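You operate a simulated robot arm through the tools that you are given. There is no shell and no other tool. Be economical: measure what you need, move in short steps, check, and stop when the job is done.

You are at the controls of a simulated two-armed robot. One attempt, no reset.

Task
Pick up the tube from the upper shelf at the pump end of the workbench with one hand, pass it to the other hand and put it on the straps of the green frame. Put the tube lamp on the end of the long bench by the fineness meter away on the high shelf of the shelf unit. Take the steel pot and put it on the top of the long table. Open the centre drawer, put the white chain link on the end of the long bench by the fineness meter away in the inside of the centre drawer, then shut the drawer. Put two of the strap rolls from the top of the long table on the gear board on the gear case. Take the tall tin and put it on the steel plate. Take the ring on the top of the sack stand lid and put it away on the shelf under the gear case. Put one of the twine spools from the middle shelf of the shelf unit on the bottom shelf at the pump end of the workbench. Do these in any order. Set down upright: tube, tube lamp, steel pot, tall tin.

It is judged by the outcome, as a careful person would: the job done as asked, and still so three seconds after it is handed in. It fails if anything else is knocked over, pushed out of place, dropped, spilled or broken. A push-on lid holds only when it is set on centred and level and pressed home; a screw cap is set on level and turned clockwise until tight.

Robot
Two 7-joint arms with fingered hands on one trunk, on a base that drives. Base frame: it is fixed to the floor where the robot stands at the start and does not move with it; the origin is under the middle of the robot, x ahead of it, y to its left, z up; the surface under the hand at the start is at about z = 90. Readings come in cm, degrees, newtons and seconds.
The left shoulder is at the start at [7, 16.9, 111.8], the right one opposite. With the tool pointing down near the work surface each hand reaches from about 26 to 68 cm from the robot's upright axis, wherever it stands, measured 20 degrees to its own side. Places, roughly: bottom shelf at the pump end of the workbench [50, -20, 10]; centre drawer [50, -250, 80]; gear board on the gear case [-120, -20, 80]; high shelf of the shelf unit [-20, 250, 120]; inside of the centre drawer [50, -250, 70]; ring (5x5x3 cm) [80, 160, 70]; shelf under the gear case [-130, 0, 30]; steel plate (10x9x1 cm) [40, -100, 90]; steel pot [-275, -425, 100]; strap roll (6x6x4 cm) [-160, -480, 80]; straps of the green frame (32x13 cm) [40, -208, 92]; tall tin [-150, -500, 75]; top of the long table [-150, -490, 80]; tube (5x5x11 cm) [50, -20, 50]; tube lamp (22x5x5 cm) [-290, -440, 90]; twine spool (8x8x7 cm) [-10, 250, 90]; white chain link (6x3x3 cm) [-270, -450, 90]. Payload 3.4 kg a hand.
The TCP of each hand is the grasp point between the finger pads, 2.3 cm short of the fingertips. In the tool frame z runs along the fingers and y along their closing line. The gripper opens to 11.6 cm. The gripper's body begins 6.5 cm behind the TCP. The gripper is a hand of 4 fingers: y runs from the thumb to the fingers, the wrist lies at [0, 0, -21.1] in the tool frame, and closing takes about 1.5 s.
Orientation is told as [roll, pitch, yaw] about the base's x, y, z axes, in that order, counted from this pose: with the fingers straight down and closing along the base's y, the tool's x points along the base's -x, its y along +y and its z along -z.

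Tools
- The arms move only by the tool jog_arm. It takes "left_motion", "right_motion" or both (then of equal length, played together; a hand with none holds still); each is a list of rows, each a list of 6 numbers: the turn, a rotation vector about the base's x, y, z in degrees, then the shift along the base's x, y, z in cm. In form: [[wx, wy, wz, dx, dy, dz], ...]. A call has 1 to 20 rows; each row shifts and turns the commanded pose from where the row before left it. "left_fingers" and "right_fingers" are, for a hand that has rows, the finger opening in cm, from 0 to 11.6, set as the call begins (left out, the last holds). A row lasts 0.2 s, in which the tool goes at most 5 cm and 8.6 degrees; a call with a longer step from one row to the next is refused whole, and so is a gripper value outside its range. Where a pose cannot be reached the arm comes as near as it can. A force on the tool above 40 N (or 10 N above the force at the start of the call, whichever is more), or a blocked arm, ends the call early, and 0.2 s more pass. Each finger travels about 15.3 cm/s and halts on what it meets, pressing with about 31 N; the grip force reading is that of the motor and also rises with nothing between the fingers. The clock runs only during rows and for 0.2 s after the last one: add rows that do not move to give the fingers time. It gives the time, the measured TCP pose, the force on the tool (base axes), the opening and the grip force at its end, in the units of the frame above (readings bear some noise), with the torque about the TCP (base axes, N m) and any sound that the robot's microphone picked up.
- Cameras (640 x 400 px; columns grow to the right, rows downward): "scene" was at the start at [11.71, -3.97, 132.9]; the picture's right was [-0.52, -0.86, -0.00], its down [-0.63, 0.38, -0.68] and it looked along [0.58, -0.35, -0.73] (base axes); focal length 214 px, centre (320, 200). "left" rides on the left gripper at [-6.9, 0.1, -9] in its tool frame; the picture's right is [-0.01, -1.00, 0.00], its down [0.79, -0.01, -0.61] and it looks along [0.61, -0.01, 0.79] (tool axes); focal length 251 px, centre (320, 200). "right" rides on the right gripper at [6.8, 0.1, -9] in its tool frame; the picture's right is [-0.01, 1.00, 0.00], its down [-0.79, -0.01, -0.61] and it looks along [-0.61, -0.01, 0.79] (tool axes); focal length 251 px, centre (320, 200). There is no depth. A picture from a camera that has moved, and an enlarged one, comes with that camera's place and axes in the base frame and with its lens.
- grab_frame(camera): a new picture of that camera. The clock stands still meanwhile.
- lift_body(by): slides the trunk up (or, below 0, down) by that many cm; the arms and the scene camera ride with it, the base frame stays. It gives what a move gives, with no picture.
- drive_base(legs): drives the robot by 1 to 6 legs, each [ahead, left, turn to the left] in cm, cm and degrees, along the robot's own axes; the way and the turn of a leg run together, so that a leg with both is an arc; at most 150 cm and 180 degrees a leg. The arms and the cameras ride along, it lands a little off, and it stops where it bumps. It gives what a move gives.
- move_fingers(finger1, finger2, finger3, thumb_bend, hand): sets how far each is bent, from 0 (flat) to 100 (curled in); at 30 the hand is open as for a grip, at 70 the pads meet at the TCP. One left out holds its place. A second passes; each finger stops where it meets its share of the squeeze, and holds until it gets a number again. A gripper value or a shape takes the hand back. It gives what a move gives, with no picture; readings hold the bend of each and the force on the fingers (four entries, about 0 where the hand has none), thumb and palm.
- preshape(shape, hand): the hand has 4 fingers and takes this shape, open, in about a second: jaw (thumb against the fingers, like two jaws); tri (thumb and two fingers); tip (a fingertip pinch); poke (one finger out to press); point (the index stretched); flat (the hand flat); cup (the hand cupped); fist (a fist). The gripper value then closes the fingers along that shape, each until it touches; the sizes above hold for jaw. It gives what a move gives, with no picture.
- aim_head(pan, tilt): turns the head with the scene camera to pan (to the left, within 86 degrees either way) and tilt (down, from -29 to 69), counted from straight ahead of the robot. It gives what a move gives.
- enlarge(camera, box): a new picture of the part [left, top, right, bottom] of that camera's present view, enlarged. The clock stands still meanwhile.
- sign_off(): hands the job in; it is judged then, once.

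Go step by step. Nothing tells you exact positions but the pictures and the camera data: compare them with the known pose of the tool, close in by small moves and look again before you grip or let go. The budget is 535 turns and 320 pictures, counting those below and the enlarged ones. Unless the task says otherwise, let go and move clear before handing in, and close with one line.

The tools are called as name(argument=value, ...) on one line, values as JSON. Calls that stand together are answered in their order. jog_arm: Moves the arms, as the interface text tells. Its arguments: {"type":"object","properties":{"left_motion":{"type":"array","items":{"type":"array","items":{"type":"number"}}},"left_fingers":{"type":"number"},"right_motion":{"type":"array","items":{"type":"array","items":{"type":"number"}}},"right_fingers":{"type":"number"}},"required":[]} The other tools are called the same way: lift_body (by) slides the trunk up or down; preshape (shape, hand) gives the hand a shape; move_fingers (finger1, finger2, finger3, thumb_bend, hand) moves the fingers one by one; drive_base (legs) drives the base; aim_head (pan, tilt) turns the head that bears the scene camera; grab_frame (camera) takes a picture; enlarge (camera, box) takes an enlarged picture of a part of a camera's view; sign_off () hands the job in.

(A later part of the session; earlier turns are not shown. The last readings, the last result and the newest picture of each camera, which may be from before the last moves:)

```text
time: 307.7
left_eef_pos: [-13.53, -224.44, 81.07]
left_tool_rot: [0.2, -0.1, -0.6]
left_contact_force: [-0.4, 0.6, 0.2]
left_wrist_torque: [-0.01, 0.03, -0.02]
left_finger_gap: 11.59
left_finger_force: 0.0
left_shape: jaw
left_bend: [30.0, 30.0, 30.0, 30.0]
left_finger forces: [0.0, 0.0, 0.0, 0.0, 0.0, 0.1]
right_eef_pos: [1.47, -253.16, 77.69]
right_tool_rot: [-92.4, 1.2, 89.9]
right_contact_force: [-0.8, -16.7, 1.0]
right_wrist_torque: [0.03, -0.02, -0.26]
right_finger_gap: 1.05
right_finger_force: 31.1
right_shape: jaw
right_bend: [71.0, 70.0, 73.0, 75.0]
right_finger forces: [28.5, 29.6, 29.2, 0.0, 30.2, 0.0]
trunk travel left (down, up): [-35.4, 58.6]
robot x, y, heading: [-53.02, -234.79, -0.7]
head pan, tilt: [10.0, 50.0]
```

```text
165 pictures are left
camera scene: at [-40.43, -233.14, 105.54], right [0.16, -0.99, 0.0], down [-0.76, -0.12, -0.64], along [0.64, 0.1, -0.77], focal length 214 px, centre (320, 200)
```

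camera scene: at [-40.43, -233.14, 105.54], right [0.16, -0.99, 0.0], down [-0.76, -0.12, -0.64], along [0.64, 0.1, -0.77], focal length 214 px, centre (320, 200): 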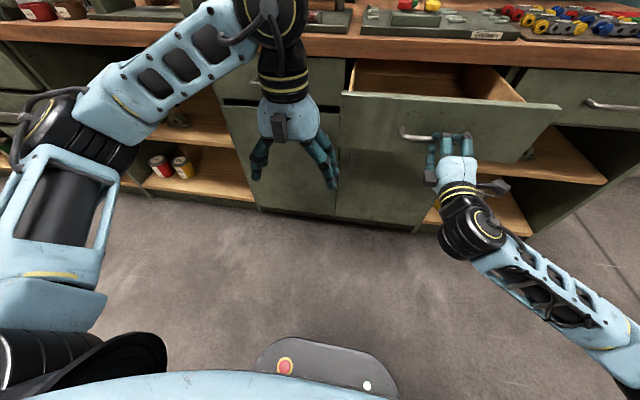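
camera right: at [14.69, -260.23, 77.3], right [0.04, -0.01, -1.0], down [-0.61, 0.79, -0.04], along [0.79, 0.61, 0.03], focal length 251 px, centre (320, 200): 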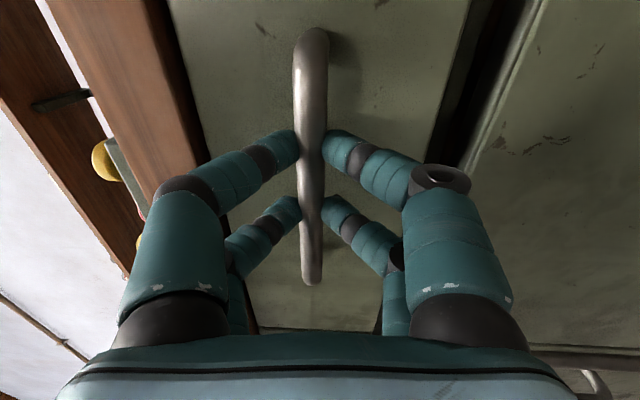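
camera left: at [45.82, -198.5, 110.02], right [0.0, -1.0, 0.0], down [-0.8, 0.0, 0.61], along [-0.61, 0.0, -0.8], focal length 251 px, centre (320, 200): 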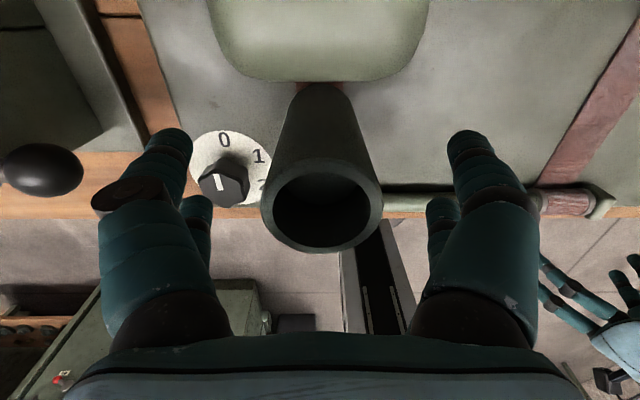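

Drawer is open ~22 cm. Release and back away.

jog_arm(right_motion=[[0, 0, 0, 0, 0, 0], [0, 0, 0, 0, 0, 0], [0, 0, 0, 0, 0, 0], [0, 0, 0, 0, 0, 0]], right_fingers=7)

drive_base(legs=[[-20, 0, 0]])

lift_body(by=30)

aim_head(pan=-80, tilt=20)

grab_frame(camera="scene")

```text
time: 308.7
left_eef_pos: [-13.48, -224.44, 81.03]
left_tool_rot: [-0.1, -0.1, -0.6]
left_contact_force: [-0.2, -0.9, 0.2]
left_wrist_torque: [-0.01, 0.04, 0.01]
left_finger_gap: 11.59
left_finger_force: 0.1
left_shape: jaw
left_bend: [30.0, 30.0, 30.0, 30.0]
left_finger forces: [0.0, 0.1, 0.0, 0.1, 0.1, 0.0]
right_eef_pos: [1.59, -252.99, 77.58]
right_tool_rot: [-92.4, 1.3, 89.9]
right_contact_force: [0.5, 0.7, 0.1]
right_wrist_torque: [0.02, 0.0, 0.0]
right_finger_gap: 6.91
right_finger_force: 0.1
right_shape: jaw
right_bend: [71.0, 71.0, 71.0, 72.0]
right_finger forces: [0.1, 0.0, 0.1, 0.0, 0.0, 0.1]
trunk travel left (down, up): [-35.4, 58.6]
robot x, y, heading: [-52.78, -234.28, -0.9]
head pan, tilt: [10.0, 50.0]
```

```text
time: 310.3
left_eef_pos: [-33.29, -224.01, 81.1]
left_tool_rot: [-0.1, 0.0, -0.6]
left_contact_force: [-0.1, 0.3, -0.5]
left_wrist_torque: [-0.01, -0.01, 0.0]
left_finger_gap: 11.6
left_finger_force: 0.1
left_shape: jaw
left_bend: [30.0, 30.0, 30.0, 30.0]
left_finger forces: [0.0, 0.0, 0.0, 0.0, 0.0, 0.1]
right_eef_pos: [-18.3, -252.56, 77.63]
right_tool_rot: [-92.7, 1.3, 90.0]
right_contact_force: [0.0, -0.4, -0.7]
right_wrist_torque: [0.03, 0.0, 0.02]
right_finger_gap: 6.93
right_finger_force: 0.0
right_shape: jaw
right_bend: [71.0, 71.0, 71.0, 72.0]
right_finger forces: [0.1, 0.1, 0.0, 0.0, 0.0, 0.0]
trunk travel left (down, up): [-35.4, 58.6]
robot x, y, heading: [-72.76, -233.92, -0.7]
head pan, tilt: [10.0, 50.0]
```

```text
time: 313.3
left_eef_pos: [-33.19, -223.99, 110.9]
left_tool_rot: [-0.2, -0.1, -0.6]
left_contact_force: [-0.5, 0.2, -0.5]
left_wrist_torque: [0.0, -0.01, -0.03]
left_finger_gap: 11.59
left_finger_force: 0.1
left_shape: jaw
left_bend: [30.0, 30.0, 30.0, 30.0]
left_finger forces: [0.0, 0.0, 0.0, 0.0, 0.0, 0.1]
right_eef_pos: [-18.26, -252.7, 107.6]
right_tool_rot: [-92.5, 1.3, 89.9]
right_contact_force: [0.9, 0.0, -0.4]
right_wrist_torque: [0.02, 0.01, 0.03]
right_finger_gap: 6.92
right_finger_force: 0.0
right_shape: jaw
right_bend: [71.0, 71.0, 71.0, 72.0]
right_finger forces: [0.0, 0.1, 0.1, 0.0, 0.0, 0.1]
trunk travel left (down, up): [-65.4, 28.6]
robot x, y, heading: [-72.48, -234.14, -0.7]
head pan, tilt: [10.0, 50.0]
```

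```text
time: 314.9
left_eef_pos: [-33.16, -224.13, 111.06]
left_tool_rot: [-0.1, -0.1, -0.6]
left_contact_force: [0.0, -0.1, -0.1]
left_wrist_torque: [-0.01, 0.0, -0.02]
left_finger_gap: 11.58
left_finger_force: 0.2
left_shape: jaw
left_bend: [30.0, 30.0, 30.0, 30.0]
left_finger forces: [0.0, 0.0, 0.0, 0.0, 0.0, 0.0]
right_eef_pos: [-18.28, -252.62, 107.6]
right_tool_rot: [-92.5, 1.4, 89.9]
right_contact_force: [-0.8, -0.1, -0.4]
right_wrist_torque: [0.0, -0.02, 0.0]
right_finger_gap: 6.93
right_finger_force: 0.1
right_shape: jaw
right_bend: [71.0, 71.0, 71.0, 72.0]
right_finger forces: [0.1, 0.1, 0.0, 0.0, 0.1, 0.1]
trunk travel left (down, up): [-65.4, 28.6]
robot x, y, heading: [-72.77, -233.67, -0.8]
head pan, tilt: [-80.0, 20.0]
```

```text
164 pictures are left
camera scene: at [-66.24, -242.99, 140.08], right [-0.99, -0.16, 0.0], down [-0.06, 0.34, -0.94], along [0.15, -0.93, -0.34], focal length 214 px, centre (320, 200)
```

scene: 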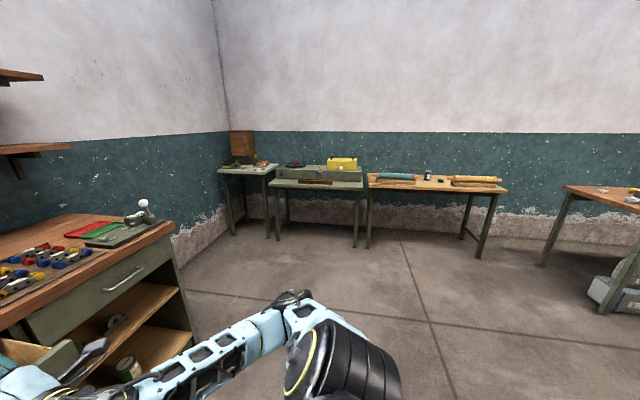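

The long table and long bench are ahead to the right. First restore the right hand to pointing down.

jog_arm(right_motion=[[8.2, 0, 0, 0, 0, 0], [8.2, 0, 0, 0, 0, 0], [8.2, 0, 0, 0, 0, 0], [8.2, 0, 0, 0, 0, 0], [8.2, 0, 0, 0, 0, 0], [8.2, 0, 0, 0, 0, 0], [8.2, 0, 0, 0, 0, 0], [8.2, 0, 0, 0, 0, 0], [8.2, 0, 0, 0, 0, 0], [8.2, 0, 0, 0, 0, 0], [8, 0, 0, 0, 0, 0], [0, 0, 0, 0, 0, 0]], right_fingers=11.6)

jog_arm(right_motion=[[0, 8.5, 0, -1.5, -0.5, 0], [0, 8.5, 0, -1.5, -0.5, 0], [0, 8.5, 0, -1.5, -0.5, 0], [0, 8.5, 0, -1.5, -0.5, 0], [0, 8.5, 0, -1.5, -0.5, 0], [0, 8.5, 0, -1.5, -0.5, 0], [0, 8.5, 0, -1, 0, 0], [0, 8.5, 0, -1, 0, 0], [0, 8.5, 0, -1, 0, 0], [0, 8.5, 0, -1, 0, 0], [0, 4, 0, 0, 0, 0], [0, 0, 0, 0, 0, 0]])

drive_base(legs=[[0, 0, -89], [100, 0, 0]])

aim_head(pan=0, tilt=30)

grab_frame(camera="scene")

```text
time: 317.5
left_eef_pos: [-33.17, -223.91, 110.99]
left_tool_rot: [-0.1, -0.1, -0.6]
left_contact_force: [0.4, 0.1, 0.0]
left_wrist_torque: [0.02, 0.03, -0.05]
left_finger_gap: 11.57
left_finger_force: 0.0
left_shape: jaw
left_bend: [30.0, 30.0, 30.0, 30.0]
left_finger forces: [0.2, 0.1, 0.0, 0.1, 0.0, 0.0]
right_eef_pos: [-18.35, -252.56, 107.75]
right_tool_rot: [-90.2, -88.8, 87.7]
right_contact_force: [-0.6, -0.2, -0.2]
right_wrist_torque: [-0.03, 0.04, -0.04]
right_finger_gap: 11.63
right_finger_force: 0.0
right_shape: jaw
right_bend: [30.0, 30.0, 30.0, 30.0]
right_finger forces: [0.0, 0.0, 0.1, 0.0, 0.0, 0.0]
trunk travel left (down, up): [-65.4, 28.6]
robot x, y, heading: [-72.6, -233.92, -0.9]
head pan, tilt: [-80.0, 20.0]
```

```text
time: 320.1
left_eef_pos: [-33.2, -223.87, 111.02]
left_tool_rot: [-0.1, -0.2, -0.6]
left_contact_force: [-0.6, -0.5, 0.3]
left_wrist_torque: [0.03, 0.02, 0.03]
left_finger_gap: 11.57
left_finger_force: 0.1
left_shape: jaw
left_bend: [30.0, 30.0, 30.0, 30.0]
left_finger forces: [0.1, 0.0, 0.0, 0.0, 0.0, 0.0]
right_eef_pos: [-31.26, -255.62, 107.64]
right_tool_rot: [-2.5, -0.9, 1.3]
right_contact_force: [-0.2, 0.5, 0.0]
right_wrist_torque: [0.04, -0.01, 0.02]
right_finger_gap: 11.57
right_finger_force: 0.1
right_shape: jaw
right_bend: [30.0, 30.0, 30.0, 30.0]
right_finger forces: [0.0, 0.0, 0.1, 0.0, 0.0, 0.0]
trunk travel left (down, up): [-65.4, 28.6]
robot x, y, heading: [-72.72, -234.05, -0.7]
head pan, tilt: [-80.0, 20.0]
```

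```text
time: 329.1
left_eef_pos: [-60.83, -372.56, 111.05]
left_tool_rot: [-0.1, -0.1, -88.9]
left_contact_force: [-0.5, 0.1, -0.5]
left_wrist_torque: [0.01, -0.02, 0.0]
left_finger_gap: 11.6
left_finger_force: 0.1
left_shape: jaw
left_bend: [30.0, 30.0, 30.0, 30.0]
left_finger forces: [0.1, 0.1, 0.0, 0.0, 0.0, 0.0]
right_eef_pos: [-92.26, -375.31, 107.59]
right_tool_rot: [-2.5, -1.0, -87.1]
right_contact_force: [0.5, 0.1, -0.2]
right_wrist_torque: [-0.03, -0.01, -0.01]
right_finger_gap: 11.58
right_finger_force: 0.1
right_shape: jaw
right_bend: [30.0, 30.0, 30.0, 30.0]
right_finger forces: [0.0, 0.0, 0.0, 0.0, 0.0, 0.1]
trunk travel left (down, up): [-65.4, 28.6]
robot x, y, heading: [-71.72, -333.39, -89.1]
head pan, tilt: [-80.0, 20.0]
```

```text
time: 330.6
left_eef_pos: [-60.81, -372.58, 111.11]
left_tool_rot: [-0.1, -0.2, -89.0]
left_contact_force: [0.6, -0.9, 0.1]
left_wrist_torque: [-0.02, 0.01, 0.03]
left_finger_gap: 11.58
left_finger_force: 0.0
left_shape: jaw
left_bend: [30.0, 30.0, 30.0, 30.0]
left_finger forces: [0.1, 0.0, 0.0, 0.0, 0.0, 0.1]
right_eef_pos: [-92.24, -375.5, 107.68]
right_tool_rot: [-2.5, -1.0, -87.1]
right_contact_force: [0.0, -1.1, -0.1]
right_wrist_torque: [-0.01, 0.02, -0.03]
right_finger_gap: 11.56
right_finger_force: 0.1
right_shape: jaw
right_bend: [30.0, 30.0, 30.0, 30.0]
right_finger forces: [0.0, 0.0, 0.0, 0.0, 0.0, 0.2]
trunk travel left (down, up): [-65.4, 28.6]
robot x, y, heading: [-71.29, -333.13, -89.5]
head pan, tilt: [0.0, 30.0]
```

```text
163 pictures are left
camera scene: at [-71.62, -347.26, 138.48], right [-1.0, -0.01, 0.0], down [-0.01, 0.5, -0.87], along [0.01, -0.87, -0.5], focal length 214 px, centre (320, 200)
```

scene: 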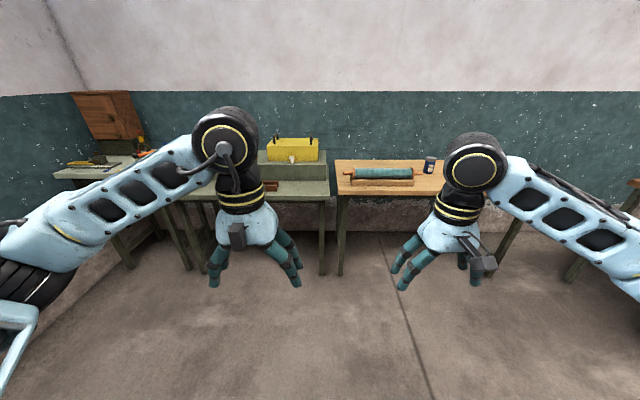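

drive_base(legs=[[0, -110, 0]])

aim_head(pan=-20, tilt=30)

grab_frame(camera="scene")

aim_head(pan=-65, tilt=30)

grab_frame(camera="scene")

```text
time: 336.2
left_eef_pos: [-170.01, -374.63, 111.05]
left_tool_rot: [-0.1, 0.0, -88.3]
left_contact_force: [0.2, -0.2, -0.7]
left_wrist_torque: [-0.03, 0.02, -0.01]
left_finger_gap: 11.59
left_finger_force: 0.1
left_shape: jaw
left_bend: [30.0, 30.0, 30.0, 30.0]
left_finger forces: [0.0, 0.0, 0.0, 0.0, 0.0, 0.0]
right_eef_pos: [-201.65, -377.92, 107.44]
right_tool_rot: [-2.5, -0.8, -86.4]
right_contact_force: [-0.5, -0.8, -0.3]
right_wrist_torque: [0.01, 0.02, 0.0]
right_finger_gap: 11.6
right_finger_force: 0.1
right_shape: jaw
right_bend: [30.0, 30.0, 30.0, 30.0]
right_finger forces: [0.1, 0.0, 0.0, 0.0, 0.1, 0.0]
trunk travel left (down, up): [-65.4, 28.6]
robot x, y, heading: [-181.74, -335.57, -88.6]
head pan, tilt: [0.0, 30.0]
```

```text
time: 337.0
left_eef_pos: [-170.05, -374.53, 111.05]
left_tool_rot: [-0.1, -0.2, -88.4]
left_contact_force: [0.3, -0.1, -0.3]
left_wrist_torque: [-0.03, 0.01, 0.02]
left_finger_gap: 11.6
left_finger_force: 0.1
left_shape: jaw
left_bend: [30.0, 30.0, 30.0, 30.0]
left_finger forces: [0.0, 0.1, 0.1, 0.0, 0.0, 0.0]
right_eef_pos: [-201.58, -377.95, 107.48]
right_tool_rot: [-2.5, -0.8, -86.5]
right_contact_force: [-0.4, 0.6, 0.1]
right_wrist_torque: [0.02, 0.03, 0.01]
right_finger_gap: 11.58
right_finger_force: 0.1
right_shape: jaw
right_bend: [30.0, 30.0, 30.0, 30.0]
right_finger forces: [0.0, 0.1, 0.0, 0.0, 0.0, 0.0]
trunk travel left (down, up): [-65.4, 28.6]
robot x, y, heading: [-181.51, -335.82, -88.4]
head pan, tilt: [-20.0, 30.0]
```

```text
162 pictures are left
camera scene: at [-184.38, -349.04, 138.47], right [-0.95, 0.32, 0.0], down [0.16, 0.47, -0.87], along [-0.27, -0.82, -0.5], focal length 214 px, centre (320, 200)
```

scene: 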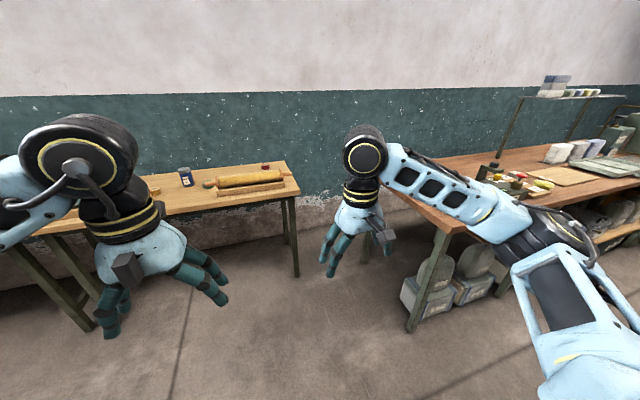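

```text
time: 338.2
left_eef_pos: [-170.12, -374.62, 111.05]
left_tool_rot: [-0.1, -0.2, -88.3]
left_contact_force: [-0.5, -0.5, 0.8]
left_wrist_torque: [0.02, 0.0, 0.0]
left_finger_gap: 11.59
left_finger_force: 0.0
left_shape: jaw
left_bend: [30.0, 30.0, 30.0, 30.0]
left_finger forces: [0.1, 0.1, 0.1, 0.0, 0.1, 0.0]
right_eef_pos: [-201.54, -377.9, 107.56]
right_tool_rot: [-2.5, -0.8, -86.4]
right_contact_force: [-0.1, 0.8, 0.2]
right_wrist_torque: [0.01, -0.01, -0.01]
right_finger_gap: 11.58
right_finger_force: 0.1
right_shape: jaw
right_bend: [30.0, 30.0, 30.0, 30.0]
right_finger forces: [0.0, 0.0, 0.0, 0.1, 0.0, 0.0]
trunk travel left (down, up): [-65.4, 28.6]
robot x, y, heading: [-181.32, -335.62, -88.6]
head pan, tilt: [-65.0, 30.0]
```

```text
161 pictures are left
camera scene: at [-189.62, -344.51, 138.47], right [-0.45, 0.89, 0.0], down [0.45, 0.22, -0.87], along [-0.77, -0.39, -0.5], focal length 214 px, centre (320, 200)
```

scene: 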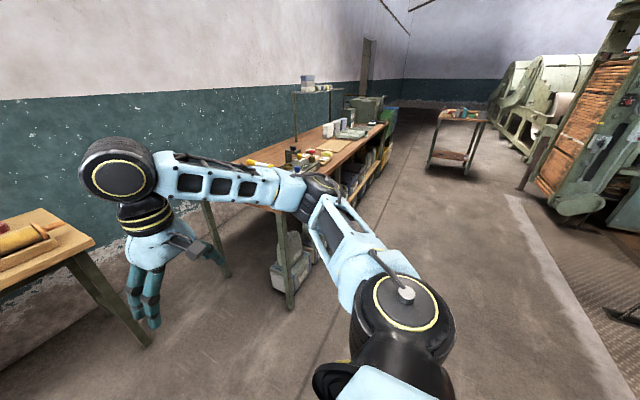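

The long bench runs along -x with its near end at about x≈-258. I'll approach its end facing -x.

drive_base(legs=[[75, -15, 0], [0, 0, -91]])

aim_head(pan=0, tilt=35)

grab_frame(camera="scene")

```text
time: 346.1
left_eef_pos: [-234.42, -419.9, 111.0]
left_tool_rot: [0.0, -0.1, -179.8]
left_contact_force: [-0.4, 0.0, -0.2]
left_wrist_torque: [0.01, 0.01, 0.0]
left_finger_gap: 11.57
left_finger_force: 0.1
left_shape: jaw
left_bend: [30.0, 30.0, 30.0, 30.0]
left_finger forces: [0.0, 0.0, 0.0, 0.0, 0.0, 0.0]
right_eef_pos: [-236.75, -388.36, 107.54]
right_tool_rot: [-2.5, -0.9, -178.0]
right_contact_force: [-0.4, 0.2, 0.9]
right_wrist_torque: [0.03, -0.01, 0.0]
right_finger_gap: 11.6
right_finger_force: 0.1
right_shape: jaw
right_bend: [30.0, 30.0, 30.0, 30.0]
right_finger forces: [0.0, 0.1, 0.0, 0.1, 0.1, 0.0]
trunk travel left (down, up): [-65.4, 28.6]
robot x, y, heading: [-194.8, -409.54, 179.9]
head pan, tilt: [-65.0, 30.0]
```

```text
time: 347.5
left_eef_pos: [-234.41, -419.87, 111.11]
left_tool_rot: [-0.2, -0.1, -179.9]
left_contact_force: [0.3, -0.8, -0.5]
left_wrist_torque: [0.01, -0.02, 0.02]
left_finger_gap: 11.59
left_finger_force: 0.1
left_shape: jaw
left_bend: [30.0, 30.0, 30.0, 30.0]
left_finger forces: [0.1, 0.0, 0.1, 0.1, 0.0, 0.0]
right_eef_pos: [-236.89, -388.35, 107.58]
right_tool_rot: [-2.5, -0.9, -178.0]
right_contact_force: [-0.1, -0.4, 0.3]
right_wrist_torque: [0.02, 0.01, -0.02]
right_finger_gap: 11.59
right_finger_force: 0.0
right_shape: jaw
right_bend: [30.0, 30.0, 30.0, 30.0]
right_finger forces: [0.0, 0.0, 0.0, 0.0, 0.0, 0.1]
trunk travel left (down, up): [-65.4, 28.6]
robot x, y, heading: [-194.98, -409.36, 179.9]
head pan, tilt: [0.0, 35.0]
```

```text
160 pictures are left
camera scene: at [-209.01, -409.39, 137.7], right [0.0, 1.0, 0.0], down [0.57, 0.0, -0.82], along [-0.82, 0.0, -0.57], focal length 214 px, centre (320, 200)
```

scene: 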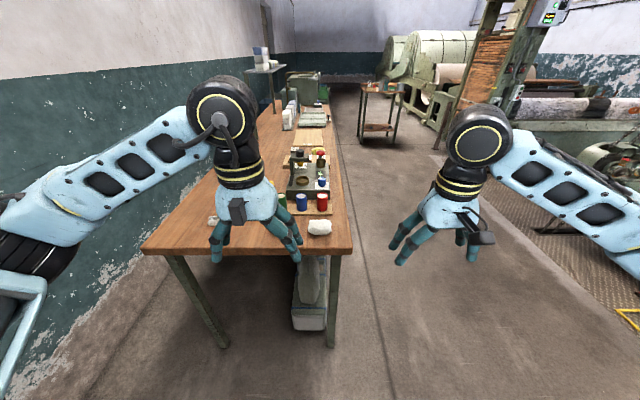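

enlarge(camera="scene", box=[140, 120, 360, 270])

grab_frame(camera="left")

```text
2.67 times, centred on (250, 195) of scene
camera zoom: at [-209.01, -409.39, 137.7], right [0.0, 1.0, 0.0], down [0.57, 0.0, -0.82], along [-0.82, 0.0, -0.57], focal length 572 px, centre (507, 213)
```

zoom: 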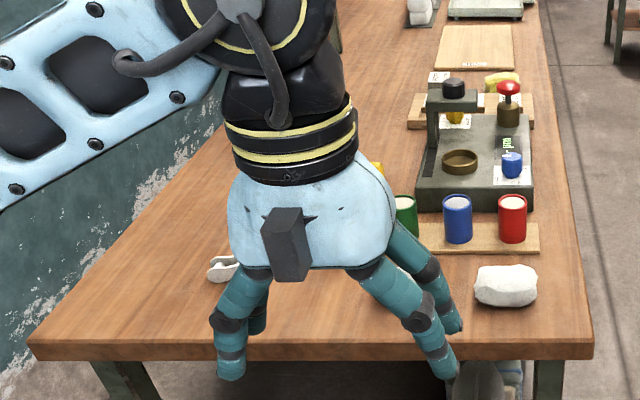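

```text
158 pictures are left
camera left: at [-241.25, -419.89, 120.02], right [-0.01, 1.0, 0.0], down [0.8, 0.01, 0.61], along [0.61, 0.01, -0.8], focal length 251 px, centre (320, 200)
```

left: 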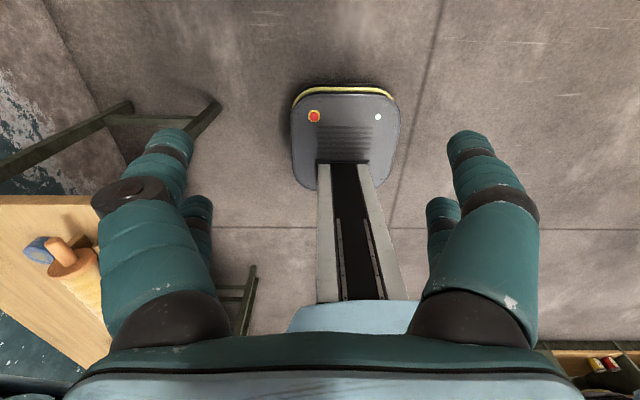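

jog_arm(left_motion=[[0, 0, 0, 0, -4, 3], [0, 0, 0, 0, -4, 3], [0, 0, 0, 0, -4, 3], [0, 0, 0, 2, -4, 2], [0, 0, 0, 2, -4, 0], [0, 0, 0, 2, -4, 0], [0, 0, 0, 0, 0, 0]])

grab_frame(camera="scene")

enlarge(camera="scene", box=[140, 120, 360, 270])

```text
time: 349.1
left_eef_pos: [-229.57, -442.91, 121.43]
left_tool_rot: [-0.3, -0.1, -180.0]
left_contact_force: [0.6, 0.5, -0.1]
left_wrist_torque: [0.0, -0.02, -0.02]
left_finger_gap: 11.58
left_finger_force: 0.0
left_shape: jaw
left_bend: [30.0, 30.0, 30.0, 30.0]
left_finger forces: [0.0, 0.0, 0.0, 0.0, 0.0, 0.1]
left hand out of reach, approached as far as the arm can: row 6
right_eef_pos: [-236.74, -388.24, 107.57]
right_tool_rot: [-2.5, -1.0, -178.0]
right_contact_force: [-0.3, 0.3, 0.2]
right_wrist_torque: [0.0, -0.02, 0.0]
right_finger_gap: 11.62
right_finger_force: 0.0
right_shape: jaw
right_bend: [30.0, 30.0, 30.0, 30.0]
right_finger forces: [0.0, 0.0, 0.0, 0.0, 0.0, 0.0]
trunk travel left (down, up): [-65.4, 28.6]
robot x, y, heading: [-194.84, -409.56, 179.8]
head pan, tilt: [0.0, 35.0]
```

```text
157 pictures are left
camera scene: at [-209.07, -409.34, 137.69], right [0.0, 1.0, 0.0], down [0.57, 0.0, -0.82], along [-0.82, 0.0, -0.57], focal length 214 px, centre (320, 200)
```

scene: 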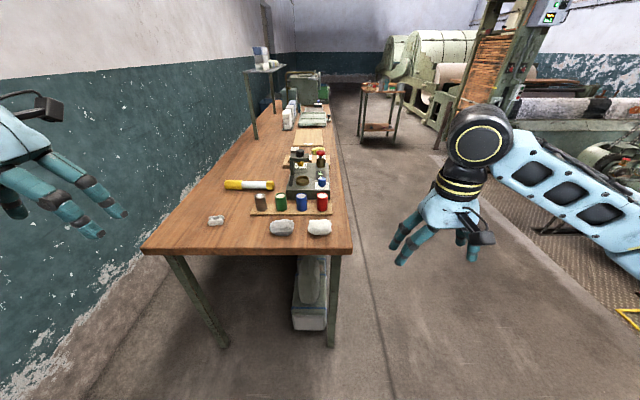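

```text
2.67 times, centred on (250, 195) of scene
camera zoom: at [-209.07, -409.34, 137.69], right [0.0, 1.0, 0.0], down [0.57, 0.0, -0.82], along [-0.82, 0.0, -0.57], focal length 572 px, centre (507, 213)
```

zoom: 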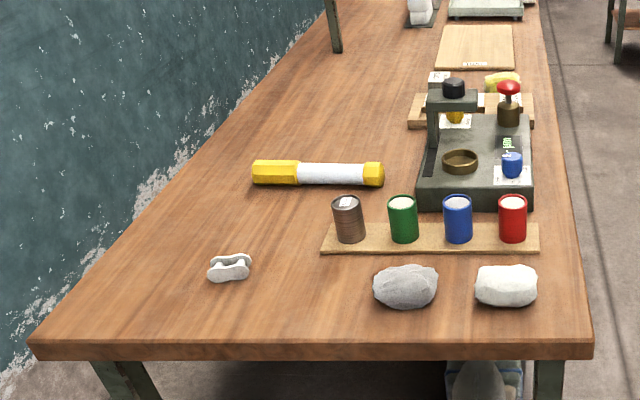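

Now it's clear: yellow/white tube lamp at (-290,-440), white link at (-266,-445), steel pot at (-272.5,-431) on a board with coloured pots. First the pot with the left hand, closing along x.

drive_base(legs=[[22, 0, 0]])

jog_arm(left_motion=[[0, 0, 8.2, -2, 1, 0], [0, 0, 8.2, -2, 1, 0], [0, 0, 8.2, -2, 1, 0], [0, 0, 8.2, -2, 1, 0], [0, 0, 8.2, -2, 1, 0], [0, 0, 8.2, -2, 1, 0], [0, 0, 8.2, -2, 1, 0], [0, 0, 8.2, -2, 1, 0], [0, 0, 8.2, -2, 1, 0], [0, 0, 8.2, -2, 1, 0], [0, 0, 8, 0, 1, 0], [0, 0, 0, 0, 0, 0]])

grab_frame(camera="left")

grab_frame(camera="scene")

```text
time: 350.8
left_eef_pos: [-251.63, -443.14, 121.41]
left_tool_rot: [-0.2, -0.1, -179.8]
left_contact_force: [-0.3, 0.1, 0.5]
left_wrist_torque: [0.01, -0.04, 0.0]
left_finger_gap: 11.58
left_finger_force: 0.2
left_shape: jaw
left_bend: [30.0, 30.0, 30.0, 30.0]
left_finger forces: [0.0, 0.0, 0.0, 0.0, 0.0, 0.1]
right_eef_pos: [-258.81, -388.35, 107.6]
right_tool_rot: [-2.5, -1.0, -178.0]
right_contact_force: [0.4, -0.6, -0.1]
right_wrist_torque: [-0.01, 0.0, -0.01]
right_finger_gap: 11.6
right_finger_force: 0.0
right_shape: jaw
right_bend: [30.0, 30.0, 30.0, 30.0]
right_finger forces: [0.0, 0.1, 0.1, 0.0, 0.0, 0.0]
trunk travel left (down, up): [-65.4, 28.6]
robot x, y, heading: [-217.15, -409.68, 180.0]
head pan, tilt: [0.0, 35.0]
```

```text
time: 353.4
left_eef_pos: [-271.6, -431.93, 121.35]
left_tool_rot: [-0.1, -0.1, -89.8]
left_contact_force: [-0.2, 1.2, -0.1]
left_wrist_torque: [0.0, -0.01, 0.03]
left_finger_gap: 11.61
left_finger_force: 0.2
left_shape: jaw
left_bend: [30.0, 30.0, 30.0, 30.0]
left_finger forces: [0.0, 0.1, 0.1, 0.0, 0.0, 0.0]
right_eef_pos: [-258.94, -388.41, 107.55]
right_tool_rot: [-2.5, -0.8, -178.0]
right_contact_force: [-1.1, 0.3, -0.9]
right_wrist_torque: [0.0, 0.0, 0.03]
right_finger_gap: 11.59
right_finger_force: 0.0
right_shape: jaw
right_bend: [30.0, 30.0, 30.0, 30.0]
right_finger forces: [0.0, 0.0, 0.1, 0.0, 0.0, 0.0]
trunk travel left (down, up): [-65.4, 28.6]
robot x, y, heading: [-217.2, -409.66, 179.7]
head pan, tilt: [0.0, 35.0]
```

```text
155 pictures are left
camera left: at [-271.51, -438.62, 130.33], right [-1.0, -0.01, 0.0], down [-0.01, 0.8, 0.6], along [-0.01, 0.6, -0.8], focal length 251 px, centre (320, 200)
```

left: 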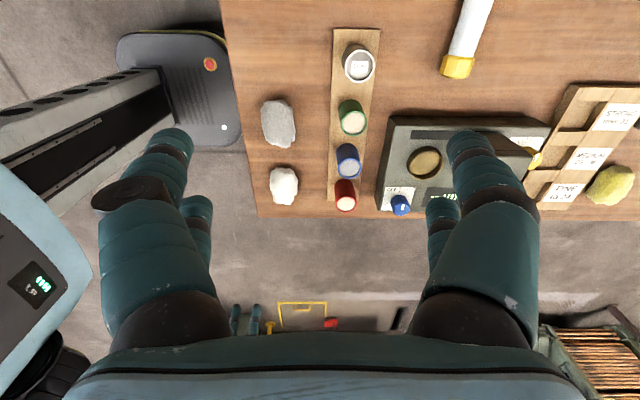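

```text
154 pictures are left
camera scene: at [-231.18, -409.42, 137.69], right [0.0, 1.0, 0.0], down [0.57, 0.0, -0.82], along [-0.82, 0.0, -0.57], focal length 214 px, centre (320, 200)
```

scene: 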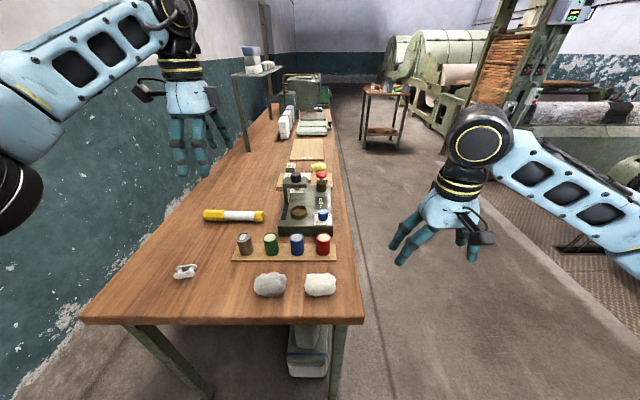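

jog_arm(left_motion=[[0, 0, 0, -1.7, 0.6, -4], [0, 0, 0, -1.7, 0.5, -4], [0, 0, 0, 0, 0, -4], [0, 0, 0, 0, 0, -2], [0, 0, 0, 0, 0, 0]])

grab_frame(camera="left")

```text
time: 354.6
left_eef_pos: [-274.96, -430.97, 107.15]
left_tool_rot: [-0.1, -0.2, -89.8]
left_contact_force: [-0.4, 0.5, 0.3]
left_wrist_torque: [-0.04, 0.03, 0.01]
left_finger_gap: 11.59
left_finger_force: 0.1
left_shape: jaw
left_bend: [30.0, 30.0, 30.0, 30.0]
left_finger forces: [0.0, 0.1, 0.1, 0.0, 0.0, 0.0]
right_eef_pos: [-258.95, -388.36, 107.56]
right_tool_rot: [-2.4, -1.0, -178.0]
right_contact_force: [0.3, -0.1, 0.5]
right_wrist_torque: [-0.02, 0.03, 0.01]
right_finger_gap: 11.59
right_finger_force: 0.1
right_shape: jaw
right_bend: [30.0, 30.0, 30.0, 30.0]
right_finger forces: [0.1, 0.0, 0.1, 0.1, 0.0, 0.1]
trunk travel left (down, up): [-65.4, 28.6]
robot x, y, heading: [-217.28, -409.78, 180.1]
head pan, tilt: [0.0, 35.0]
```

```text
153 pictures are left
camera left: at [-274.84, -437.62, 116.16], right [-1.0, -0.01, 0.0], down [-0.01, 0.8, 0.6], along [-0.01, 0.6, -0.8], focal length 251 px, centre (320, 200)
```

left: 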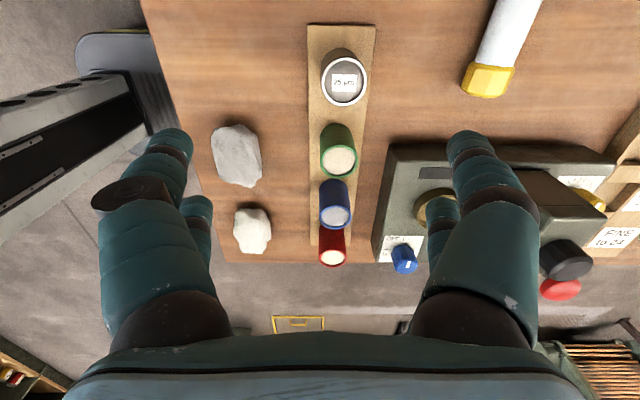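

Pot top at (-276.6,-433.4,95.6). Align and descend to z≈92.6.

jog_arm(left_motion=[[0, 0, 0, -1.3, -1.6, 0], [0, 0, 0, 0, 0, -4], [0, 0, 0, 0, 0, -3], [0, 0, 0, 0, 0, 0]])

grab_frame(camera="left")

```text
time: 355.6
left_eef_pos: [-276.31, -432.5, 100.23]
left_tool_rot: [-0.2, -0.1, -89.9]
left_contact_force: [0.4, 0.5, 0.8]
left_wrist_torque: [0.03, -0.02, -0.01]
left_finger_gap: 11.61
left_finger_force: 0.1
left_shape: jaw
left_bend: [30.0, 30.0, 30.0, 30.0]
left_finger forces: [0.1, 0.0, 0.0, 0.1, 0.0, 0.0]
right_eef_pos: [-258.94, -388.36, 107.62]
right_tool_rot: [-2.5, -1.0, -178.0]
right_contact_force: [0.9, -1.0, -0.7]
right_wrist_torque: [0.01, 0.02, -0.01]
right_finger_gap: 11.61
right_finger_force: 0.0
right_shape: jaw
right_bend: [30.0, 30.0, 30.0, 30.0]
right_finger forces: [0.1, 0.1, 0.1, 0.1, 0.1, 0.1]
trunk travel left (down, up): [-65.4, 28.6]
robot x, y, heading: [-217.05, -409.25, 179.9]
head pan, tilt: [0.0, 35.0]
```

```text
152 pictures are left
camera left: at [-276.19, -439.2, 109.38], right [-1.0, -0.01, 0.0], down [-0.01, 0.8, 0.6], along [-0.01, 0.6, -0.8], focal length 251 px, centre (320, 200)
```

left: 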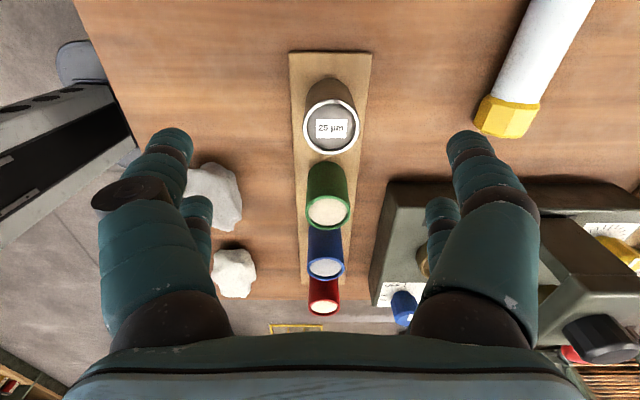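

jog_arm(left_motion=[[0, 0, 0, -0.5, -0.2, -3], [0, 0, 0, 0, 0, -3], [0, 0, 0, 0, 0, -1.6], [0, 0, 0, 0, 0, 0]])

jog_arm(left_motion=[[0, 0, 0, 0, 0, 0], [0, 0, 0, 0, 0, 0], [0, 0, 0, 0, 0, 0], [0, 0, 0, 0, 0, 0], [0, 0, 0, 0, 0, 0], [0, 0, 0, 0, 0, 0]], left_fingers=0)

grab_frame(camera="left")

```text
time: 356.6
left_eef_pos: [-276.74, -432.59, 92.66]
left_tool_rot: [-0.1, -0.2, -89.9]
left_contact_force: [0.7, 0.2, -0.7]
left_wrist_torque: [0.0, -0.01, 0.03]
left_finger_gap: 11.6
left_finger_force: 0.0
left_shape: jaw
left_bend: [30.0, 30.0, 30.0, 30.0]
left_finger forces: [0.0, 0.1, 0.0, 0.0, 0.0, 0.0]
right_eef_pos: [-259.02, -388.36, 107.51]
right_tool_rot: [-2.5, -1.0, -178.0]
right_contact_force: [-0.3, 0.0, 0.1]
right_wrist_torque: [0.01, -0.01, 0.01]
right_finger_gap: 11.59
right_finger_force: 0.0
right_shape: jaw
right_bend: [30.0, 30.0, 30.0, 30.0]
right_finger forces: [0.0, 0.0, 0.0, 0.1, 0.1, 0.0]
trunk travel left (down, up): [-65.4, 28.6]
robot x, y, heading: [-216.88, -409.62, 179.9]
head pan, tilt: [0.0, 35.0]
```

```text
time: 358.0
left_eef_pos: [-276.76, -432.63, 92.8]
left_tool_rot: [-0.2, -0.1, -89.8]
left_contact_force: [-0.4, 0.0, 0.8]
left_wrist_torque: [-0.02, 0.01, -0.01]
left_finger_gap: 2.0
left_finger_force: 31.2
left_shape: jaw
left_bend: [73.0, 73.0, 74.0, 77.0]
left_finger forces: [29.9, 30.4, 28.2, 0.0, 24.1, 0.1]
right_eef_pos: [-259.02, -388.33, 107.51]
right_tool_rot: [-2.5, -0.8, -178.0]
right_contact_force: [0.5, 0.2, 0.8]
right_wrist_torque: [0.0, 0.02, -0.03]
right_finger_gap: 11.6
right_finger_force: 0.0
right_shape: jaw
right_bend: [30.0, 30.0, 30.0, 30.0]
right_finger forces: [0.0, 0.0, 0.0, 0.0, 0.0, 0.0]
trunk travel left (down, up): [-65.4, 28.6]
robot x, y, heading: [-217.28, -409.4, 180.0]
head pan, tilt: [0.0, 35.0]
```

```text
151 pictures are left
camera left: at [-276.66, -439.34, 101.77], right [-1.0, -0.01, 0.0], down [-0.01, 0.8, 0.6], along [-0.01, 0.6, -0.8], focal length 251 px, centre (320, 200)
```

left: 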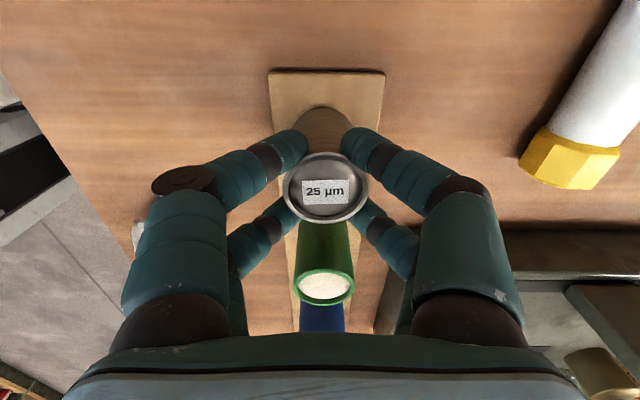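

Pot gripped firmly. Lift it; then I'll also take the lamp with the right hand from a better base position.

jog_arm(left_motion=[[0, 0, 0, 0, 0, 4], [0, 0, 0, 0, 0, 4], [0, 0, 0, 0, 0, 4], [0, 0, 0, 0, 0, 4], [0, 0, 0, 4, 0, 2], [0, 0, 0, 4, 0, 2], [0, 0, 0, 4, 0, 0], [0, 0, 0, 4, 0, 0], [0, 0, 0, 4, 0, 0], [0, 0, 0, 4, 0, 0], [0, 0, 0, 0, 0, 0]])

drive_base(legs=[[0, 30, 0]])

grab_frame(camera="scene")

grab_frame(camera="right")

```text
time: 360.4
left_eef_pos: [-252.87, -432.71, 112.74]
left_tool_rot: [-0.1, -0.2, -89.7]
left_contact_force: [0.2, 0.1, -1.5]
left_wrist_torque: [0.03, 0.02, -0.03]
left_finger_gap: 1.94
left_finger_force: 30.6
left_shape: jaw
left_bend: [73.0, 73.0, 73.0, 77.0]
left_finger forces: [33.1, 33.3, 30.8, 0.0, 28.5, 0.1]
right_eef_pos: [-258.93, -388.45, 107.6]
right_tool_rot: [-2.5, -0.9, -178.0]
right_contact_force: [0.1, -0.6, -0.2]
right_wrist_torque: [0.01, -0.01, 0.01]
right_finger_gap: 11.59
right_finger_force: 0.1
right_shape: jaw
right_bend: [30.0, 30.0, 30.0, 30.0]
right_finger forces: [0.1, 0.0, 0.1, 0.1, 0.1, 0.0]
trunk travel left (down, up): [-65.4, 28.6]
robot x, y, heading: [-217.26, -409.56, 180.1]
head pan, tilt: [0.0, 35.0]
```

```text
time: 362.4
left_eef_pos: [-252.74, -462.18, 112.79]
left_tool_rot: [-0.1, -0.2, -89.7]
left_contact_force: [1.1, -0.2, -1.0]
left_wrist_torque: [-0.01, 0.0, -0.02]
left_finger_gap: 1.95
left_finger_force: 30.9
left_shape: jaw
left_bend: [73.0, 73.0, 73.0, 77.0]
left_finger forces: [33.1, 33.3, 30.7, 0.0, 28.4, 0.0]
right_eef_pos: [-259.02, -417.85, 107.52]
right_tool_rot: [-2.5, -0.9, -177.7]
right_contact_force: [-0.5, 0.3, 0.3]
right_wrist_torque: [0.01, 0.01, -0.01]
right_finger_gap: 11.58
right_finger_force: 0.1
right_shape: jaw
right_bend: [30.0, 30.0, 30.0, 30.0]
right_finger forces: [0.1, 0.0, 0.0, 0.0, 0.1, 0.0]
trunk travel left (down, up): [-65.4, 28.6]
robot x, y, heading: [-217.13, -438.86, -179.8]
head pan, tilt: [0.0, 35.0]
```

```text
150 pictures are left
camera scene: at [-231.14, -438.75, 137.69], right [0.0, 1.0, 0.0], down [0.57, 0.0, -0.82], along [-0.82, 0.0, -0.57], focal length 214 px, centre (320, 200)
```

scene: 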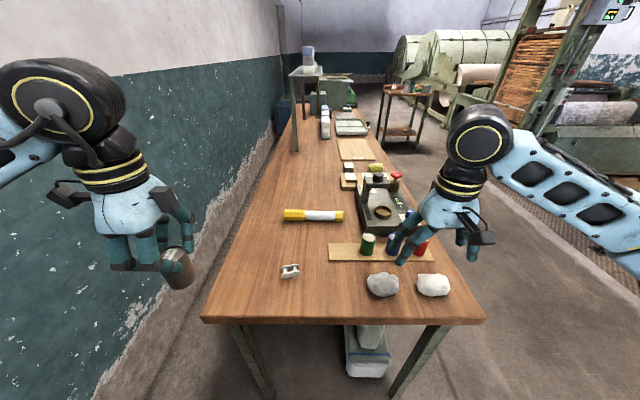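

```text
149 pictures are left
camera right: at [-251.92, -418.1, 116.39], right [0.03, -1.0, -0.04], down [-0.78, -0.05, 0.62], along [-0.62, 0.02, -0.78], focal length 251 px, centre (320, 200)
```

right: 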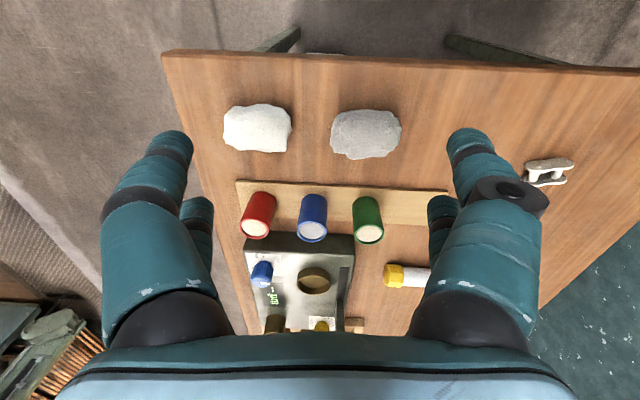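

drive_base(legs=[[11, 0, 0]])

jog_arm(right_motion=[[0, 0, -8.2, 0, -2, 3], [0, 0, -8.2, 0, -2, 3], [0, 0, -8.2, 0, -2.5, 2], [0, 0, -8.2, 0, -2.5, 2], [0, 0, -8.2, 0, -2.5, 0], [0, 0, -8.2, 0, -2.5, 0], [0, 0, -8.2, -2, -2.5, 0], [0, 0, -8.2, -3, -2.5, 0], [0, 0, -8.2, -4, -2, 0], [0, 0, -8.2, -4, -1, 0], [0, 0, -7.5, -4, 0, 0], [0, 0, 0, -3, 0, 0], [0, 0, 0, 0, 0, 0]])

grab_frame(camera="right")

grab_frame(camera="scene")

```text
time: 363.6
left_eef_pos: [-263.54, -462.26, 112.8]
left_tool_rot: [-0.2, -0.1, -89.6]
left_contact_force: [-0.5, -0.2, -2.2]
left_wrist_torque: [-0.02, -0.01, 0.02]
left_finger_gap: 1.92
left_finger_force: 31.5
left_shape: jaw
left_bend: [73.0, 73.0, 73.0, 77.0]
left_finger forces: [33.0, 33.3, 30.8, 0.0, 28.4, 0.0]
right_eef_pos: [-269.62, -417.85, 107.61]
right_tool_rot: [-2.5, -0.9, -177.7]
right_contact_force: [0.4, -0.1, 0.2]
right_wrist_torque: [-0.01, -0.03, -0.02]
right_finger_gap: 11.6
right_finger_force: 0.1
right_shape: jaw
right_bend: [30.0, 30.0, 30.0, 30.0]
right_finger forces: [0.0, 0.0, 0.1, 0.0, 0.0, 0.1]
trunk travel left (down, up): [-65.4, 28.6]
robot x, y, heading: [-227.68, -438.65, -179.9]
head pan, tilt: [0.0, 35.0]
```

```text
time: 366.4
left_eef_pos: [-263.52, -462.29, 112.78]
left_tool_rot: [-0.1, -0.1, -89.7]
left_contact_force: [-0.2, 0.1, -1.2]
left_wrist_torque: [-0.03, -0.02, 0.03]
left_finger_gap: 1.94
left_finger_force: 30.7
left_shape: jaw
left_bend: [73.0, 73.0, 74.0, 77.0]
left_finger forces: [33.4, 33.5, 31.0, 0.0, 28.5, 0.1]
right_eef_pos: [-282.62, -437.55, 116.24]
right_tool_rot: [-2.5, -1.0, 92.9]
right_contact_force: [-0.5, 0.5, 0.2]
right_wrist_torque: [-0.05, 0.0, 0.02]
right_finger_gap: 11.63
right_finger_force: 0.1
right_shape: jaw
right_bend: [30.0, 30.0, 30.0, 30.0]
right_finger forces: [0.0, 0.0, 0.1, 0.1, 0.0, 0.0]
right hand out of reach, approached as far as the arm can: row 10, 11, 12
trunk travel left (down, up): [-65.4, 28.6]
robot x, y, heading: [-227.69, -439.07, -179.9]
head pan, tilt: [0.0, 35.0]
```

```text
148 pictures are left
camera right: at [-282.61, -444.67, 125.09], right [-1.0, -0.04, -0.04], down [-0.06, 0.78, 0.62], along [0.01, 0.62, -0.78], focal length 251 px, centre (320, 200)
```

right: 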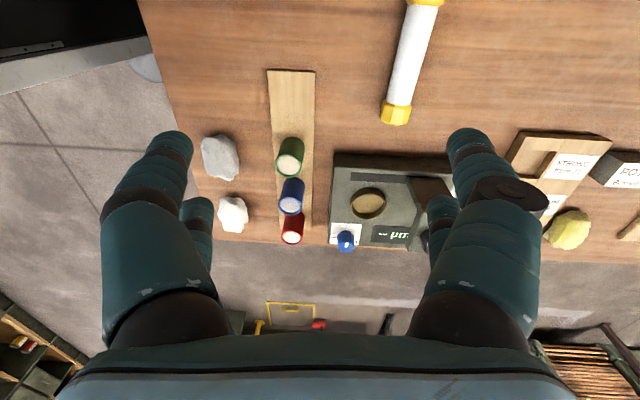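

```text
147 pictures are left
camera scene: at [-241.89, -438.86, 137.7], right [0.0, 1.0, 0.0], down [0.57, 0.0, -0.82], along [-0.82, 0.0, -0.57], focal length 214 px, centre (320, 200)
```

scene: 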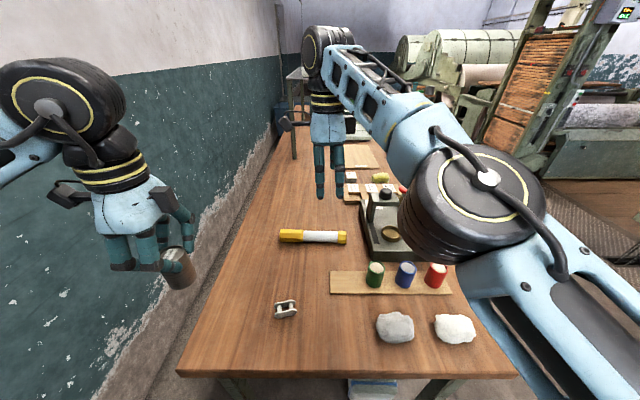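

drive_base(legs=[[3, -2, 0]])

jog_arm(right_motion=[[0, 0, 0, -1, -0.5, -3], [0, 0, 0, -1, -0.5, -3], [0, 0, 0, -1, -0.5, -3], [0, 0, 0, -1, -0.5, -3], [0, 0, 0, -1, 0, -3], [0, 0, 0, 0, 0, 0]])

grab_frame(camera="right")

```text
time: 367.2
left_eef_pos: [-266.07, -460.58, 112.83]
left_tool_rot: [-0.4, 0.0, -89.6]
left_contact_force: [1.0, -0.6, -1.1]
left_wrist_torque: [-0.02, 0.01, -0.03]
left_finger_gap: 1.97
left_finger_force: 31.3
left_shape: jaw
left_bend: [73.0, 73.0, 73.0, 77.0]
left_finger forces: [33.5, 33.6, 31.1, 0.0, 28.6, 0.1]
right_eef_pos: [-285.22, -435.8, 116.34]
right_tool_rot: [-2.3, -1.1, 92.7]
right_contact_force: [-1.2, 0.0, -1.1]
right_wrist_torque: [0.01, 0.05, -0.03]
right_finger_gap: 11.56
right_finger_force: 0.1
right_shape: jaw
right_bend: [30.0, 30.0, 30.0, 30.0]
right_finger forces: [0.0, 0.1, 0.1, 0.1, 0.1, 0.0]
trunk travel left (down, up): [-65.4, 28.6]
robot x, y, heading: [-230.88, -437.01, -179.9]
head pan, tilt: [0.0, 35.0]
```

```text
time: 368.6
left_eef_pos: [-266.49, -460.23, 112.74]
left_tool_rot: [-0.1, -0.1, -89.6]
left_contact_force: [0.0, 0.7, -0.9]
left_wrist_torque: [0.01, 0.01, 0.0]
left_finger_gap: 1.94
left_finger_force: 31.1
left_shape: jaw
left_bend: [73.0, 73.0, 73.0, 77.0]
left_finger forces: [33.5, 33.6, 31.0, 0.0, 28.5, 0.0]
right_eef_pos: [-289.59, -436.34, 100.71]
right_tool_rot: [-2.6, -1.0, 92.8]
right_contact_force: [0.1, 0.3, 0.3]
right_wrist_torque: [-0.02, -0.01, -0.01]
right_finger_gap: 11.6
right_finger_force: 0.0
right_shape: jaw
right_bend: [30.0, 30.0, 30.0, 30.0]
right_finger forces: [0.1, 0.1, 0.0, 0.0, 0.0, 0.1]
right hand out of reach, approached as far as the arm can: row 3, 4, 5
trunk travel left (down, up): [-65.4, 28.6]
robot x, y, heading: [-230.78, -436.86, -179.8]
head pan, tilt: [0.0, 35.0]
```

```text
146 pictures are left
camera right: at [-289.66, -443.51, 109.56], right [-1.0, -0.04, -0.04], down [-0.06, 0.78, 0.62], along [0.01, 0.62, -0.78], focal length 251 px, centre (320, 200)
```

right: 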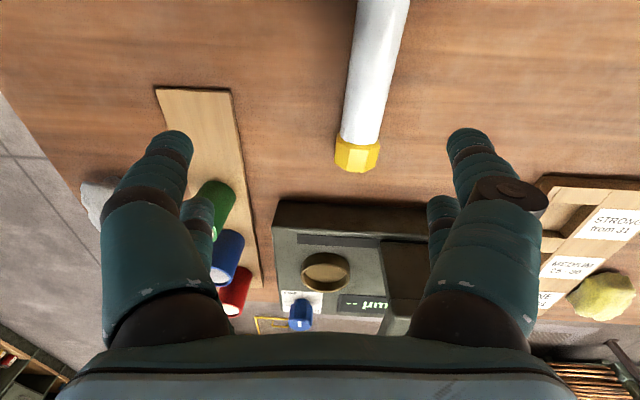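

drive_base(legs=[[4, 2, 0]])

jog_arm(right_motion=[[0, 0, 0, 0.5, -0.8, -2], [0, 0, 0, 0.5, -0.8, -2], [0, 0, 0, 0, 0, 0]])

grab_frame(camera="right")

```text
time: 369.5
left_eef_pos: [-270.31, -462.16, 112.88]
left_tool_rot: [-0.2, -0.1, -89.7]
left_contact_force: [0.9, -0.2, -1.8]
left_wrist_torque: [-0.02, 0.04, -0.02]
left_finger_gap: 1.93
left_finger_force: 30.7
left_shape: jaw
left_bend: [73.0, 73.0, 73.0, 77.0]
left_finger forces: [33.5, 33.7, 31.1, 0.0, 28.6, 0.0]
right_eef_pos: [-293.47, -438.28, 101.0]
right_tool_rot: [-2.4, -0.8, 92.9]
right_contact_force: [-0.4, 0.6, -0.5]
right_wrist_torque: [0.01, 0.0, 0.0]
right_finger_gap: 11.58
right_finger_force: 0.0
right_shape: jaw
right_bend: [30.0, 30.0, 30.0, 30.0]
right_finger forces: [0.0, 0.2, 0.1, 0.0, 0.1, 0.0]
trunk travel left (down, up): [-65.4, 28.6]
robot x, y, heading: [-234.82, -439.26, -179.8]
head pan, tilt: [0.0, 35.0]
```

```text
time: 370.3
left_eef_pos: [-270.56, -462.42, 112.76]
left_tool_rot: [-0.2, -0.1, -89.6]
left_contact_force: [0.0, 0.5, -1.6]
left_wrist_torque: [-0.01, -0.02, 0.02]
left_finger_gap: 1.92
left_finger_force: 30.7
left_shape: jaw
left_bend: [73.0, 73.0, 73.0, 77.0]
left_finger forces: [33.4, 33.8, 31.1, 0.0, 28.8, 0.1]
right_eef_pos: [-292.87, -440.1, 96.64]
right_tool_rot: [-2.6, -1.0, 92.7]
right_contact_force: [0.3, 0.1, -0.6]
right_wrist_torque: [0.02, -0.01, 0.04]
right_finger_gap: 11.58
right_finger_force: 0.1
right_shape: jaw
right_bend: [30.0, 30.0, 30.0, 30.0]
right_finger forces: [0.1, 0.1, 0.0, 0.0, 0.0, 0.1]
trunk travel left (down, up): [-65.4, 28.6]
robot x, y, heading: [-234.94, -439.2, -179.9]
head pan, tilt: [0.0, 35.0]
```

```text
145 pictures are left
camera right: at [-292.82, -447.23, 105.52], right [-1.0, -0.04, -0.04], down [-0.06, 0.78, 0.62], along [0.01, 0.62, -0.78], focal length 251 px, centre (320, 200)
```

right: 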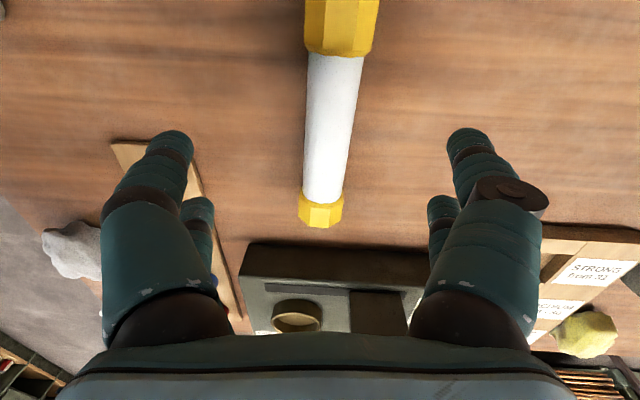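

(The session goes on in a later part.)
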